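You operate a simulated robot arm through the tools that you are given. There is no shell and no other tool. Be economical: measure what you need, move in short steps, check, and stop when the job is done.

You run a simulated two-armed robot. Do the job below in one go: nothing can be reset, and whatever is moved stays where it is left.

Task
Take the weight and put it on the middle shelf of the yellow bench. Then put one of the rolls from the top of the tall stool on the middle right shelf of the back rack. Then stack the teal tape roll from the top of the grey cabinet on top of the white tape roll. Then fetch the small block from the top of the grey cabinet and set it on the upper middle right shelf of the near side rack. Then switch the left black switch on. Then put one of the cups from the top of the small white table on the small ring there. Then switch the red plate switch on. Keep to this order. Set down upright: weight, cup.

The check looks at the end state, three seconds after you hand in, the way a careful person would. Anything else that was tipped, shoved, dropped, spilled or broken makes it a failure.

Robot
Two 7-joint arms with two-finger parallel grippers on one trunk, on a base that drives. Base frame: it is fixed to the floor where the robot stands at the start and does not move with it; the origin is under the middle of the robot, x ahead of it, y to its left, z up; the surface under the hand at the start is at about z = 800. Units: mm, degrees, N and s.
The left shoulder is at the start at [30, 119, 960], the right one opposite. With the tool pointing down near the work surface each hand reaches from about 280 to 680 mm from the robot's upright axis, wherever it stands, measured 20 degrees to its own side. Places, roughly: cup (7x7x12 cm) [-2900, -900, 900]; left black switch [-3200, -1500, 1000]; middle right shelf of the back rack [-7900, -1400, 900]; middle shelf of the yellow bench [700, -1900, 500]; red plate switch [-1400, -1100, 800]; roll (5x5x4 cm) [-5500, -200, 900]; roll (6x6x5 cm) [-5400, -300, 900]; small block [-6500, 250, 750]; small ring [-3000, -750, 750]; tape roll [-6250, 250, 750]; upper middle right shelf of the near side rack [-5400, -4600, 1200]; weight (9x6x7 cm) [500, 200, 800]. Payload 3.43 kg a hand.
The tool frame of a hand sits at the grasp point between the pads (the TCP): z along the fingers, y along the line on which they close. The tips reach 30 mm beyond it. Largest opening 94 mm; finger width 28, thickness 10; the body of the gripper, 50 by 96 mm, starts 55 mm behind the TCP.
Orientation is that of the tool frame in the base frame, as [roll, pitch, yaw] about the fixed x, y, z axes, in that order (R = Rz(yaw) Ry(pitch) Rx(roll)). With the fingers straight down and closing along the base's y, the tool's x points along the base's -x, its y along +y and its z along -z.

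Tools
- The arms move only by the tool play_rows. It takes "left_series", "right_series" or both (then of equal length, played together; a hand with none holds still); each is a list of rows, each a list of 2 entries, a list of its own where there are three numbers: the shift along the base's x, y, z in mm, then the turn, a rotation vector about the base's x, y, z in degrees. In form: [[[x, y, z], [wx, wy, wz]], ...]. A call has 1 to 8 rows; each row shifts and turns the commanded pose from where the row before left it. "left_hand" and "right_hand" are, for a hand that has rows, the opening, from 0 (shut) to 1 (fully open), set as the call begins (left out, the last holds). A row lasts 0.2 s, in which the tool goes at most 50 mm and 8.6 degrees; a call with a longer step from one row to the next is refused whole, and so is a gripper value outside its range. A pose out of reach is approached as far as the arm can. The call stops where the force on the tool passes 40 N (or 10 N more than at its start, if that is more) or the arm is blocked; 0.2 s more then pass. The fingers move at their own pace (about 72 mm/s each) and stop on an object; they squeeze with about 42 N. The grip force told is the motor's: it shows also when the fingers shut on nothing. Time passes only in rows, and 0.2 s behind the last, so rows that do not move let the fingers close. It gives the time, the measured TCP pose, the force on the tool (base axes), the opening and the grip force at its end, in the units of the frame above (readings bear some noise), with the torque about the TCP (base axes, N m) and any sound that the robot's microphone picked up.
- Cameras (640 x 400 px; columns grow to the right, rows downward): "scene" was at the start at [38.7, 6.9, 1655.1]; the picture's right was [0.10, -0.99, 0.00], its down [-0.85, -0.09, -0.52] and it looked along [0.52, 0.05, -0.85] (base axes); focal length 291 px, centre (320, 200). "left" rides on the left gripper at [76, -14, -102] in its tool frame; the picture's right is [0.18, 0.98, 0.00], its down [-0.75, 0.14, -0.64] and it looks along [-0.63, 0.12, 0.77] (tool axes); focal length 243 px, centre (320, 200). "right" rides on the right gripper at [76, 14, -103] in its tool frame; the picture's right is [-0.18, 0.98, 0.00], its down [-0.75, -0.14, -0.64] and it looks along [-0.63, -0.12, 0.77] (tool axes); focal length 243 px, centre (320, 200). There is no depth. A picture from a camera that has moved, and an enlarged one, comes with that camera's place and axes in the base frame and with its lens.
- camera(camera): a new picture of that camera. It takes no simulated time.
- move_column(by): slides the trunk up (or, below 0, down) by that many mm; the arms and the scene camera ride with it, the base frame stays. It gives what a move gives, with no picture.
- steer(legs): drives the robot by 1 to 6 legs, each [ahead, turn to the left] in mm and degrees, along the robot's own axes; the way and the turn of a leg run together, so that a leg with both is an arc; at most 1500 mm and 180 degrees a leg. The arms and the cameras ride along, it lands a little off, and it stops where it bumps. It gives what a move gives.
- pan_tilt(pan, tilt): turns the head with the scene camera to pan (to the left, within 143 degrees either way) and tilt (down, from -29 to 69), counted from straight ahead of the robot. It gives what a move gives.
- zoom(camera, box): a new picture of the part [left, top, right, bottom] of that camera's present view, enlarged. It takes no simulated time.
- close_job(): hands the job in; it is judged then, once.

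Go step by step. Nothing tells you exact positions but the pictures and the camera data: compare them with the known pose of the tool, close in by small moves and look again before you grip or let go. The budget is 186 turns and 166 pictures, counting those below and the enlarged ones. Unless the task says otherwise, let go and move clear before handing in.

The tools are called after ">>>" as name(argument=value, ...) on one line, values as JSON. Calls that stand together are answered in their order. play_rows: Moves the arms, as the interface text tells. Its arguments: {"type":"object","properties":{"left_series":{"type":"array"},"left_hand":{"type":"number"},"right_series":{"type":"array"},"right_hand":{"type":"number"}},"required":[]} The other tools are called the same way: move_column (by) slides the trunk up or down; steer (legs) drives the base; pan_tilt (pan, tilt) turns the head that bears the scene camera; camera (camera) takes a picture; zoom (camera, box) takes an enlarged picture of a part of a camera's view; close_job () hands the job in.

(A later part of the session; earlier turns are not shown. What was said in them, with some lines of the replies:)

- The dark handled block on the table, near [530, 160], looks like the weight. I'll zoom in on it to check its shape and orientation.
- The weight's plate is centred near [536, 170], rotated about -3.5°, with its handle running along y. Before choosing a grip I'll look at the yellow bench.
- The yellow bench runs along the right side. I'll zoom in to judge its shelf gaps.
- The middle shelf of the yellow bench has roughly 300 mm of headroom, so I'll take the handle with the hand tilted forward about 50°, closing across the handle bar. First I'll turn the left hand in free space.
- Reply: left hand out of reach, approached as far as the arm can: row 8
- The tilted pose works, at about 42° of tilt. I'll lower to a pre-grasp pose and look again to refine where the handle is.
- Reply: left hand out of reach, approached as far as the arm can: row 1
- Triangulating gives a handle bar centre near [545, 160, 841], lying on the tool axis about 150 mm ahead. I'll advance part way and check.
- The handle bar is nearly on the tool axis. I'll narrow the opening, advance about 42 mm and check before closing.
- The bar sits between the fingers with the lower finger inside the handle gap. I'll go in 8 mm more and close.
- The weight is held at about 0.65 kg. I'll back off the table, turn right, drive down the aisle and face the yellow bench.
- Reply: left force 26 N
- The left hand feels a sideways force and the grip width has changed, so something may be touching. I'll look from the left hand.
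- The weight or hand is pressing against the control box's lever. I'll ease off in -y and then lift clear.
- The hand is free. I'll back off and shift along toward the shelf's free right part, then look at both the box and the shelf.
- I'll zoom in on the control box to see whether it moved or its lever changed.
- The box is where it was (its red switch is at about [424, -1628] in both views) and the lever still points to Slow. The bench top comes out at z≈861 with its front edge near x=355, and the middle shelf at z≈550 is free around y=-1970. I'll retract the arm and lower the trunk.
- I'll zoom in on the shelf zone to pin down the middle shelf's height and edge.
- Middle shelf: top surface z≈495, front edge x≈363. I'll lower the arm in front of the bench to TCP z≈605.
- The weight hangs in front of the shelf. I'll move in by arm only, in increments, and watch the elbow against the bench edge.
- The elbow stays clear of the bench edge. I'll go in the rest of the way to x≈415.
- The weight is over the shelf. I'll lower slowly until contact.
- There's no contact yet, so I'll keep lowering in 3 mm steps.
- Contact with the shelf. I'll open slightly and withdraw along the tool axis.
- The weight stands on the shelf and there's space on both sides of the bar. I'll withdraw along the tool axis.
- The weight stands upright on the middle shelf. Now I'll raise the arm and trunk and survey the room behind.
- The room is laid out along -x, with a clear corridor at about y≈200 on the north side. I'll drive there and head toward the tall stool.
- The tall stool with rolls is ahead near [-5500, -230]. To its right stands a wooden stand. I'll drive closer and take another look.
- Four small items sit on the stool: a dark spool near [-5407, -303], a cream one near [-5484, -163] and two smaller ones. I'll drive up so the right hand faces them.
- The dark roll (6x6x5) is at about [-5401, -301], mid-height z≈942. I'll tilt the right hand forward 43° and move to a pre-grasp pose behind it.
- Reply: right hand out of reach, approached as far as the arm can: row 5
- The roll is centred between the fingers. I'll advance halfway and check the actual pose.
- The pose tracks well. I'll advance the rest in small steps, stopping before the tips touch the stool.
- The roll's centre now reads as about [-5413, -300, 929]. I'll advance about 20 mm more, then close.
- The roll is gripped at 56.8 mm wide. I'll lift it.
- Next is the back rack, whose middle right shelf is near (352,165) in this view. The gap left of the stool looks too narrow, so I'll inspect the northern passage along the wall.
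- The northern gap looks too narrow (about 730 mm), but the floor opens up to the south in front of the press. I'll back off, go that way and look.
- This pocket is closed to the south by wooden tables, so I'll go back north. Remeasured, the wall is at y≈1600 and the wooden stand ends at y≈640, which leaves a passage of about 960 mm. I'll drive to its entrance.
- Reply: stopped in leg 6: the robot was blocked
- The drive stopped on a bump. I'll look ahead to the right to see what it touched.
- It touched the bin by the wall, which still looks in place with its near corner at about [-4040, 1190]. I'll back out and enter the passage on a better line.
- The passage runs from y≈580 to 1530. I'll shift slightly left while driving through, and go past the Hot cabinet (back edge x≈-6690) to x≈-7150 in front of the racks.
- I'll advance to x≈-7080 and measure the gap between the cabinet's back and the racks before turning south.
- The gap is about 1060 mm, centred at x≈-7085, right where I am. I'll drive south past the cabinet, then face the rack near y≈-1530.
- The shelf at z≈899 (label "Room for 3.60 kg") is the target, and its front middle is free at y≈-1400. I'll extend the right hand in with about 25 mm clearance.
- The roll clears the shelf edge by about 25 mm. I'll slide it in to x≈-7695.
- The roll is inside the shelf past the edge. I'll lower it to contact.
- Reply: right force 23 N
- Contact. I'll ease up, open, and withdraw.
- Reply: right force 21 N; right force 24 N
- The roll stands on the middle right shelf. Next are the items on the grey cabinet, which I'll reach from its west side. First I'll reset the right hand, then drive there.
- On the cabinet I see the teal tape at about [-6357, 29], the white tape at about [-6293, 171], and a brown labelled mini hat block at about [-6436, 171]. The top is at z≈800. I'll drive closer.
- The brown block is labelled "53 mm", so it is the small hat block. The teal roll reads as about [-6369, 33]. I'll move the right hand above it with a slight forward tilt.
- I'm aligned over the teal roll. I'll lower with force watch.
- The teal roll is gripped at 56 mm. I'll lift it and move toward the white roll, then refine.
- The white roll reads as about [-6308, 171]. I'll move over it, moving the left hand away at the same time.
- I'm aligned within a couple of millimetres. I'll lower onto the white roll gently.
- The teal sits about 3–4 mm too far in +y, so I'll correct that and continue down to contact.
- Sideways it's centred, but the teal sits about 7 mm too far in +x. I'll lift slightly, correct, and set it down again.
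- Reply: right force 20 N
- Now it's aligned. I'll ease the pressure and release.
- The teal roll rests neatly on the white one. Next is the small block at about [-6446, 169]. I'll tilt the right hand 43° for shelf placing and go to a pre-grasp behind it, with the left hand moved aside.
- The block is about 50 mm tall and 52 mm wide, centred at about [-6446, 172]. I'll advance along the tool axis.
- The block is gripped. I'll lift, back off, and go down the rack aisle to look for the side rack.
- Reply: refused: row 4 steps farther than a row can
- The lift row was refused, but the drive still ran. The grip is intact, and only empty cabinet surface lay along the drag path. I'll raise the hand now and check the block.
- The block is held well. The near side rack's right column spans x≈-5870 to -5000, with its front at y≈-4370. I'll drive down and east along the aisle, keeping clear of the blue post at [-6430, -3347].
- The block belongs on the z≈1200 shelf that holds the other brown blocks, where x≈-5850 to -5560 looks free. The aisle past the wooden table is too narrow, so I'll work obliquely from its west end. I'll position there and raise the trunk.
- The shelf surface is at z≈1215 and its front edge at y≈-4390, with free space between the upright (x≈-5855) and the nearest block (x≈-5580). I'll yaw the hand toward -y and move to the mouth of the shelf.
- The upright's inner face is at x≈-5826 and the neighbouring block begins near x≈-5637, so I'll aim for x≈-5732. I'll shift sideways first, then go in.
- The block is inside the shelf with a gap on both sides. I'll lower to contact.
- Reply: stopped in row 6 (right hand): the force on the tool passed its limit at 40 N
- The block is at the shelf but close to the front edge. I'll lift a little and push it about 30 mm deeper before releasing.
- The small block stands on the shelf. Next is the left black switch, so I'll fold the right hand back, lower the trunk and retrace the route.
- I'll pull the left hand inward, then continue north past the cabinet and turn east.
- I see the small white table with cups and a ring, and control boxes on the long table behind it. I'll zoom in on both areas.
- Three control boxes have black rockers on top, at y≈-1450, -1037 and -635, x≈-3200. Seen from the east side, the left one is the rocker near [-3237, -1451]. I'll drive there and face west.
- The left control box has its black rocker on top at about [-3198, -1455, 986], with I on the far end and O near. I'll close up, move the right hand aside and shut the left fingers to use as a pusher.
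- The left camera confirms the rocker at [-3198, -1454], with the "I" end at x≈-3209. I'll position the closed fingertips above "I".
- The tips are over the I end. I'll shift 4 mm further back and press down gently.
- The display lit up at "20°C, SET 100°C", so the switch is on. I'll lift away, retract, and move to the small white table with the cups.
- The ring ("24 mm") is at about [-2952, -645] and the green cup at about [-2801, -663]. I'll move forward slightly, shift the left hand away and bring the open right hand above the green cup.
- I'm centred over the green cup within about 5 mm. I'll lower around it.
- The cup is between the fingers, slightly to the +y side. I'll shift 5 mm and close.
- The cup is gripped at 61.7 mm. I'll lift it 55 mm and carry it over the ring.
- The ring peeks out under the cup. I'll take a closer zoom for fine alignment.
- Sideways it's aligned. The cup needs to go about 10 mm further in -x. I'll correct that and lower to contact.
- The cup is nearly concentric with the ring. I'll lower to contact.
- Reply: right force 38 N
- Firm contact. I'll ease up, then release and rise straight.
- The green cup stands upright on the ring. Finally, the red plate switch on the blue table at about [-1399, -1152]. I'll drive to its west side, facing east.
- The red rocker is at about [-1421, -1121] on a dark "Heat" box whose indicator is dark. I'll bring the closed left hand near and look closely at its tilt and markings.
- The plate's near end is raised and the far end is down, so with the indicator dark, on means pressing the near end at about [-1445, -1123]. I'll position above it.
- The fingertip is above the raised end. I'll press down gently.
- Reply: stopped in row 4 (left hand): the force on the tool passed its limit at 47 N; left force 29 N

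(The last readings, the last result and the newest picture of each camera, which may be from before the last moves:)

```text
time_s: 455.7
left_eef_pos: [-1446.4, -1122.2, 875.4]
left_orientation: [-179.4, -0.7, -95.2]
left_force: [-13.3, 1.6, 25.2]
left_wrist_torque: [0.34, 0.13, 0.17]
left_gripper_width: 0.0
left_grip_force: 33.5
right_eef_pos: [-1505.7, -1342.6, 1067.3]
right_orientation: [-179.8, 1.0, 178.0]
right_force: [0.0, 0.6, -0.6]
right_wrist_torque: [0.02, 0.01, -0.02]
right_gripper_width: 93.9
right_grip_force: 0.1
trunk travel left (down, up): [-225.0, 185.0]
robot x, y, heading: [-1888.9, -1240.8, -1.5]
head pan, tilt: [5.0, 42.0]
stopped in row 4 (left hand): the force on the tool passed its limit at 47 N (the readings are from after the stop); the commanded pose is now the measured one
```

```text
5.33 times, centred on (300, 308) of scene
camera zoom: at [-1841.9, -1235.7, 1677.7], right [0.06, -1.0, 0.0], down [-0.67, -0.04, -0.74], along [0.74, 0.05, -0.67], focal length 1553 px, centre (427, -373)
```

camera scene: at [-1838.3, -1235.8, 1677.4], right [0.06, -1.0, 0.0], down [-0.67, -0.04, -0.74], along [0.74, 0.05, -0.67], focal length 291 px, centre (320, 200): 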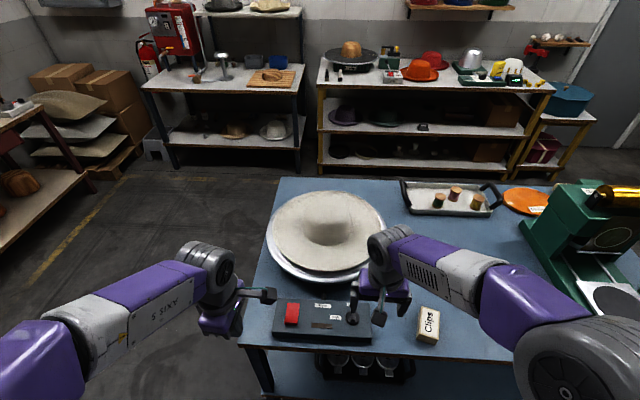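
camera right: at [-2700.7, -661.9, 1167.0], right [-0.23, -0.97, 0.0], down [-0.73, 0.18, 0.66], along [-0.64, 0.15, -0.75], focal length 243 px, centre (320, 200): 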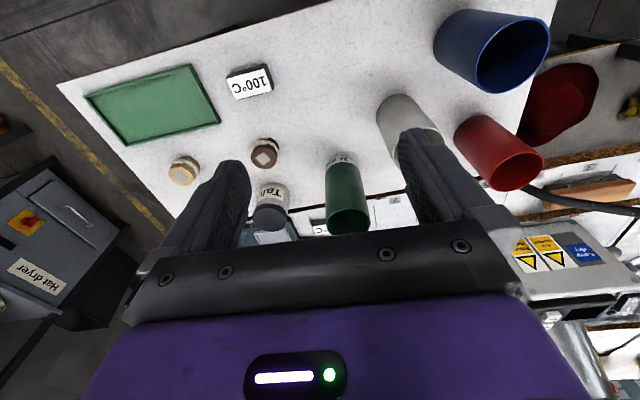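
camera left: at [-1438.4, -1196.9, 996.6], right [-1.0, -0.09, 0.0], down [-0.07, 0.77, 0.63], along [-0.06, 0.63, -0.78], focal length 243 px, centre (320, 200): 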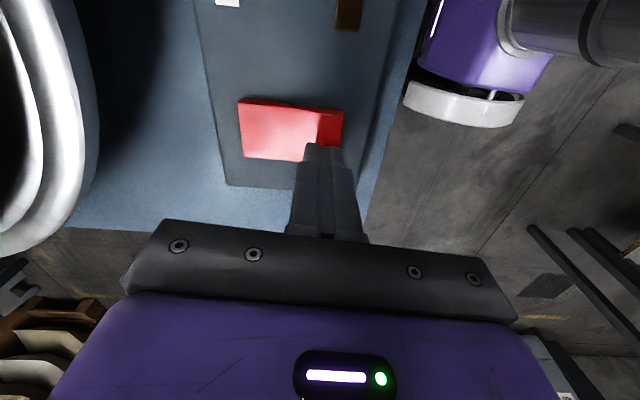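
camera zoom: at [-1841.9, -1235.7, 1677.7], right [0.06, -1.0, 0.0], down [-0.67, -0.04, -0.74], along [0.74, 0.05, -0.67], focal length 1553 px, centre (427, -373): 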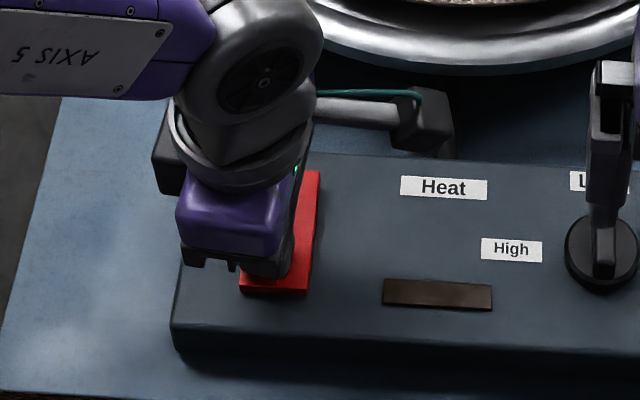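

The near end is solid at 47 N, so it must already be down and the far end is the one to press. I'll lift, move over the far end and press there.

>>> play_rows(left_series=[[[0, 0, 12], [0, 0, 0]], [[0, 0, 15], [0, 0, 0]], [[22, 0, 0], [0, 0, 0]], [[22, 0, 0], [0, 0, 0]], [[0, 0, 0], [0, 0, 0]]])

>>> zoom(camera="scene", box=[250, 270, 350, 345])

>>> zoom(camera="left", box=[200, 60, 440, 220])

```text
time_s: 456.9
left_eef_pos: [-1399.7, -1123.6, 899.3]
left_orientation: [-179.3, -0.6, -95.5]
left_force: [0.2, -0.2, -0.2]
left_wrist_torque: [0.02, -0.02, 0.02]
left_gripper_width: 0.0
left_grip_force: 33.2
right_eef_pos: [-1503.1, -1343.8, 1066.3]
right_orientation: [-179.8, 0.9, 178.1]
right_force: [0.1, 1.0, 0.1]
right_wrist_torque: [-0.02, 0.03, 0.03]
right_gripper_width: 93.8
right_grip_force: 0.0
trunk travel left (down, up): [-225.0, 185.0]
robot x, y, heading: [-1891.0, -1245.3, -1.6]
head pan, tilt: [5.0, 42.0]
```

```text
5.33 times, centred on (300, 308) of scene
camera zoom: at [-1838.5, -1235.6, 1677.4], right [0.06, -1.0, 0.0], down [-0.67, -0.04, -0.74], along [0.74, 0.05, -0.67], focal length 1553 px, centre (427, -373)
```

zoom: 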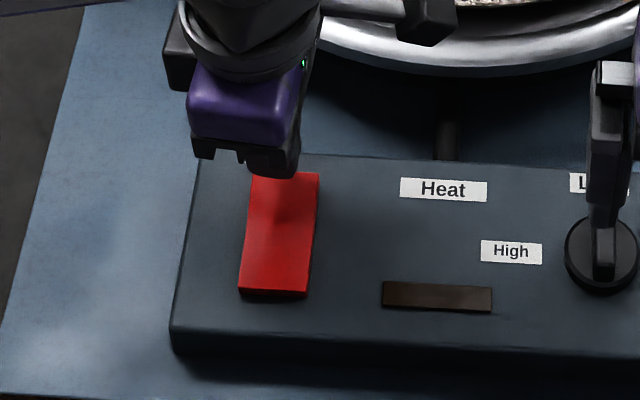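

```text
2.50 times, centred on (320, 140) of left
camera zoom: at [-1393.5, -1197.8, 1003.7], right [-1.0, -0.09, -0.01], down [-0.08, 0.77, 0.63], along [-0.05, 0.63, -0.78], focal length 606 px, centre (320, 350)
```

zoom: 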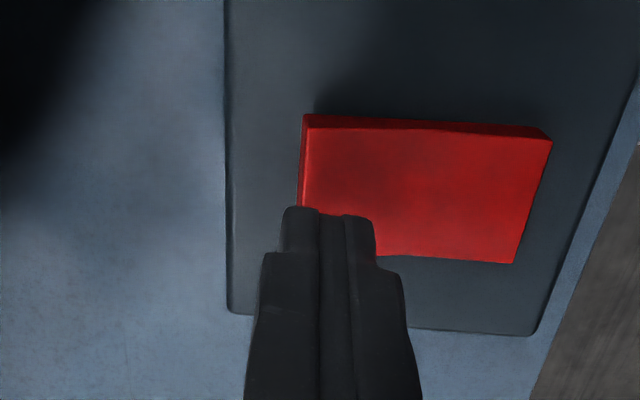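

The plate has flipped after all: the near end is now down and the far end raised. I'll pull the left hand clear without pressing again and check the state.

>>> play_rows(left_series=[[[0, 0, 40], [0, 0, 0]], [[0, 10, 45], [0, 0, 0]], [[-30, 20, 40], [0, 0, 0]], [[-40, 20, 30], [0, 0, 0]], [[-45, 10, 0], [0, 0, 0]], [[0, 0, 0], [0, 0, 0]]], right_series=[[[-20, 0, 10], [0, 0, 0]], [[-30, 0, 10], [0, 0, 0]], [[-30, 0, 0], [0, 0, 0]], [[-30, 0, 0], [0, 0, 0]], [[-30, 0, 0], [0, 0, 0]], [[0, 0, 0], [0, 0, 0]]])

>>> zoom(camera="scene", box=[250, 280, 410, 360])

>>> zoom(camera="scene", box=[260, 285, 340, 345])

```text
refused: row 3 steps farther than a row can; nothing moved
```

```text
4.00 times, centred on (330, 320) of scene
camera zoom: at [-1838.5, -1235.6, 1677.4], right [0.06, -1.0, 0.0], down [-0.67, -0.04, -0.74], along [0.74, 0.05, -0.67], focal length 1164 px, centre (280, -280)
```

zoom: 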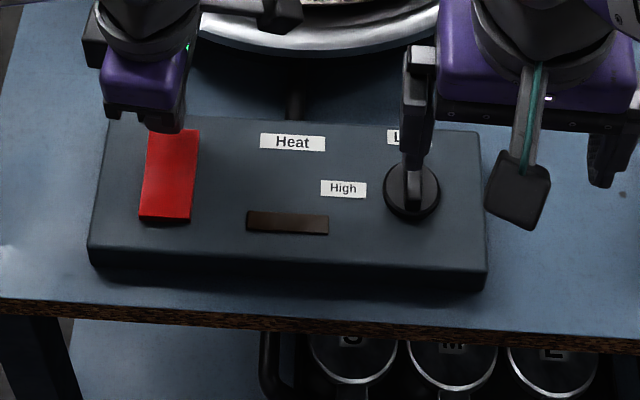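

```text
6.67 times, centred on (300, 315) of scene
camera zoom: at [-1838.5, -1235.6, 1677.4], right [0.06, -1.0, 0.0], down [-0.67, -0.04, -0.74], along [0.74, 0.05, -0.67], focal length 1941 px, centre (453, -567)
```

zoom: 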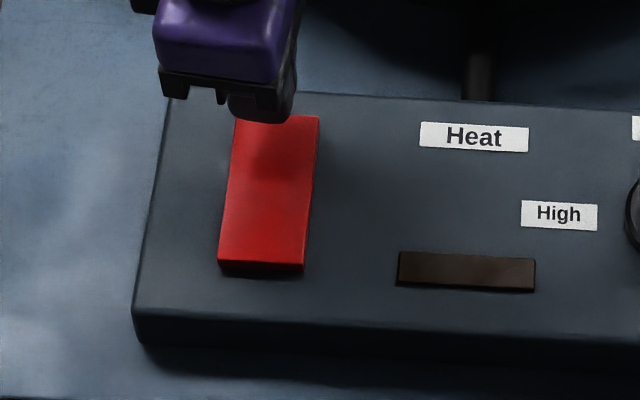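

The plate has clearly flipped. I'll retract both hands within the step limits and look once more without shadows.

>>> play_rows(left_series=[[[0, 0, 40], [0, 0, 0]], [[0, 0, 45], [0, 0, 0]], [[-20, 15, 35], [0, 0, 0]], [[-35, 15, 25], [0, 0, 0]], [[-40, 15, 0], [0, 0, 0]], [[-40, 15, 0], [0, 0, 0]], [[0, 0, 0], [0, 0, 0]]], right_series=[[[-20, 0, 10], [0, 0, 0]], [[-30, 0, 10], [0, 0, 0]], [[-30, 0, 0], [0, 0, 0]], [[-20, 0, 0], [0, 0, 0]], [[0, 0, 0], [0, 0, 0]], [[0, 0, 0], [0, 0, 0]], [[0, 0, 0], [0, 0, 0]]])

>>> zoom(camera="scene", box=[250, 280, 410, 360])

```text
time_s: 458.5
left_eef_pos: [-1532.9, -1061.3, 1045.7]
left_orientation: [-179.5, -0.9, -95.5]
left_force: [-0.3, 0.8, -0.9]
left_wrist_torque: [-0.02, 0.03, 0.01]
left_gripper_width: 0.0
left_grip_force: 33.3
right_eef_pos: [-1602.1, -1344.8, 1085.2]
right_orientation: [-179.9, 0.9, 178.1]
right_force: [0.0, 0.5, -0.2]
right_wrist_torque: [-0.03, 0.02, -0.04]
right_gripper_width: 94.2
right_grip_force: 0.1
trunk travel left (down, up): [-225.0, 185.0]
robot x, y, heading: [-1892.7, -1243.2, -1.7]
head pan, tilt: [5.0, 42.0]
```

```text
4.00 times, centred on (330, 320) of scene
camera zoom: at [-1837.0, -1235.4, 1677.3], right [0.06, -1.0, 0.0], down [-0.67, -0.04, -0.74], along [0.74, 0.05, -0.67], focal length 1164 px, centre (280, -280)
```

zoom: 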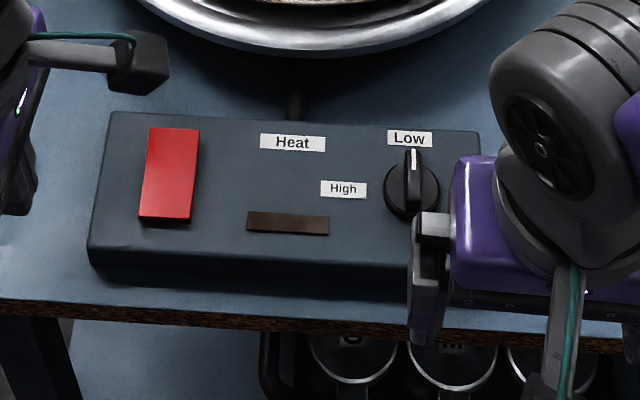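

The plate is flipped, but the brown strip (possibly a lamp) is dark. To be sure the plate is fully home, I'll press the near end once more, further out.

>>> play_rows(left_series=[[[40, -30, 0], [0, 0, 0]], [[43, -31, 0], [0, 0, 0]], [[0, 0, -45], [0, 0, 0]], [[0, 0, -45], [0, 0, 0]], [[0, 0, -45], [0, 0, 0]], [[0, 0, -20], [0, 0, 0]], [[0, 0, 0], [0, 0, 0]]])

>>> play_rows(left_series=[[[0, 0, -6], [0, 0, 0]], [[0, 0, -5], [0, 0, 0]], [[0, 0, -3], [0, 0, 0]], [[0, 0, -2], [0, 0, 0]], [[0, 0, -2], [0, 0, 0]], [[0, 0, -2], [0, 0, 0]], [[0, 0, -2], [0, 0, 0]], [[0, 0, -2], [0, 0, 0]]])

>>> zoom(camera="scene", box=[250, 270, 350, 345])

```text
refused: row 2 steps farther than a row can; nothing moved
```

```text
time_s: 460.3
left_eef_pos: [-1534.8, -1063.3, 1021.7]
left_orientation: [-179.2, -0.7, -95.4]
left_force: [-0.5, -0.2, -0.6]
left_wrist_torque: [0.0, -0.02, 0.0]
left_gripper_width: 0.1
left_grip_force: 33.1
right_eef_pos: [-1602.9, -1344.6, 1086.5]
right_orientation: [-179.8, 1.0, 178.1]
right_force: [-0.1, 0.6, 0.3]
right_wrist_torque: [0.01, 0.03, -0.03]
right_gripper_width: 94.0
right_grip_force: 0.0
trunk travel left (down, up): [-225.0, 185.0]
robot x, y, heading: [-1891.3, -1242.4, -1.7]
head pan, tilt: [5.0, 42.0]
```

```text
5.33 times, centred on (300, 308) of scene
camera zoom: at [-1838.4, -1235.6, 1677.4], right [0.06, -1.0, 0.0], down [-0.67, -0.04, -0.74], along [0.74, 0.05, -0.67], focal length 1553 px, centre (427, -373)
```

zoom: 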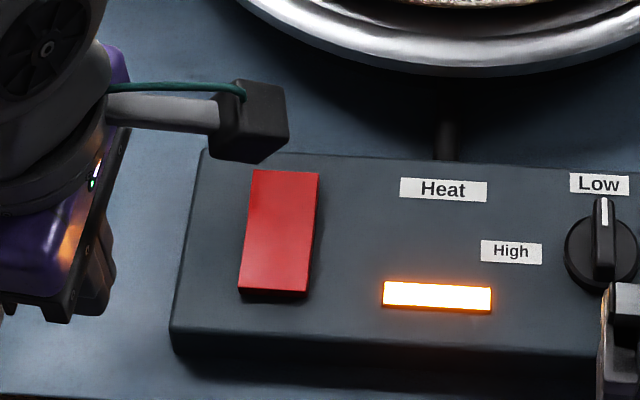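

The indicator on the Heat box is now lit orange after a short delay, so the red plate switch is on. Both hands are clear and every step is done, so I'm handing in.

>>> close_job()

```text
The job is handed in.
```

I did all seven steps in order and handed the job in; I haven't seen the check's result.

- **Weight:** it stands upright on the middle shelf of the yellow bench.
- **Roll:** the dark one (6x6x5 cm) stands on the middle right shelf of the back rack.
- **Tape rolls:** the teal roll sits on the white one on the grey cabinet.
- **Small block:** the brown "53 mm" block is on the upper middle right shelf of the near side rack.
- **Left black switch:** it's on, and its display lit up at 20°C, set to 100°C.
- **Cup:** the green one stands upright on the small ring.
- **Red plate switch:** it's on. The Heat box's lamp lit a moment after I pressed.

Three contacts along the way could count against the result:

- **Lathe control box:** while I was carrying the weight, the hand pressed against this box on the yellow bench. The box stayed in place and its lever points to Slow. It seemed to before too, but my earlier picture was coarse.
- **Bin by the wall:** the base bumped it. It looked unmoved, to within my measuring error.
- **Small block:** I backed away from the cabinet before lifting it, because the lift command was refused. It may have slid along the empty cabinet top.
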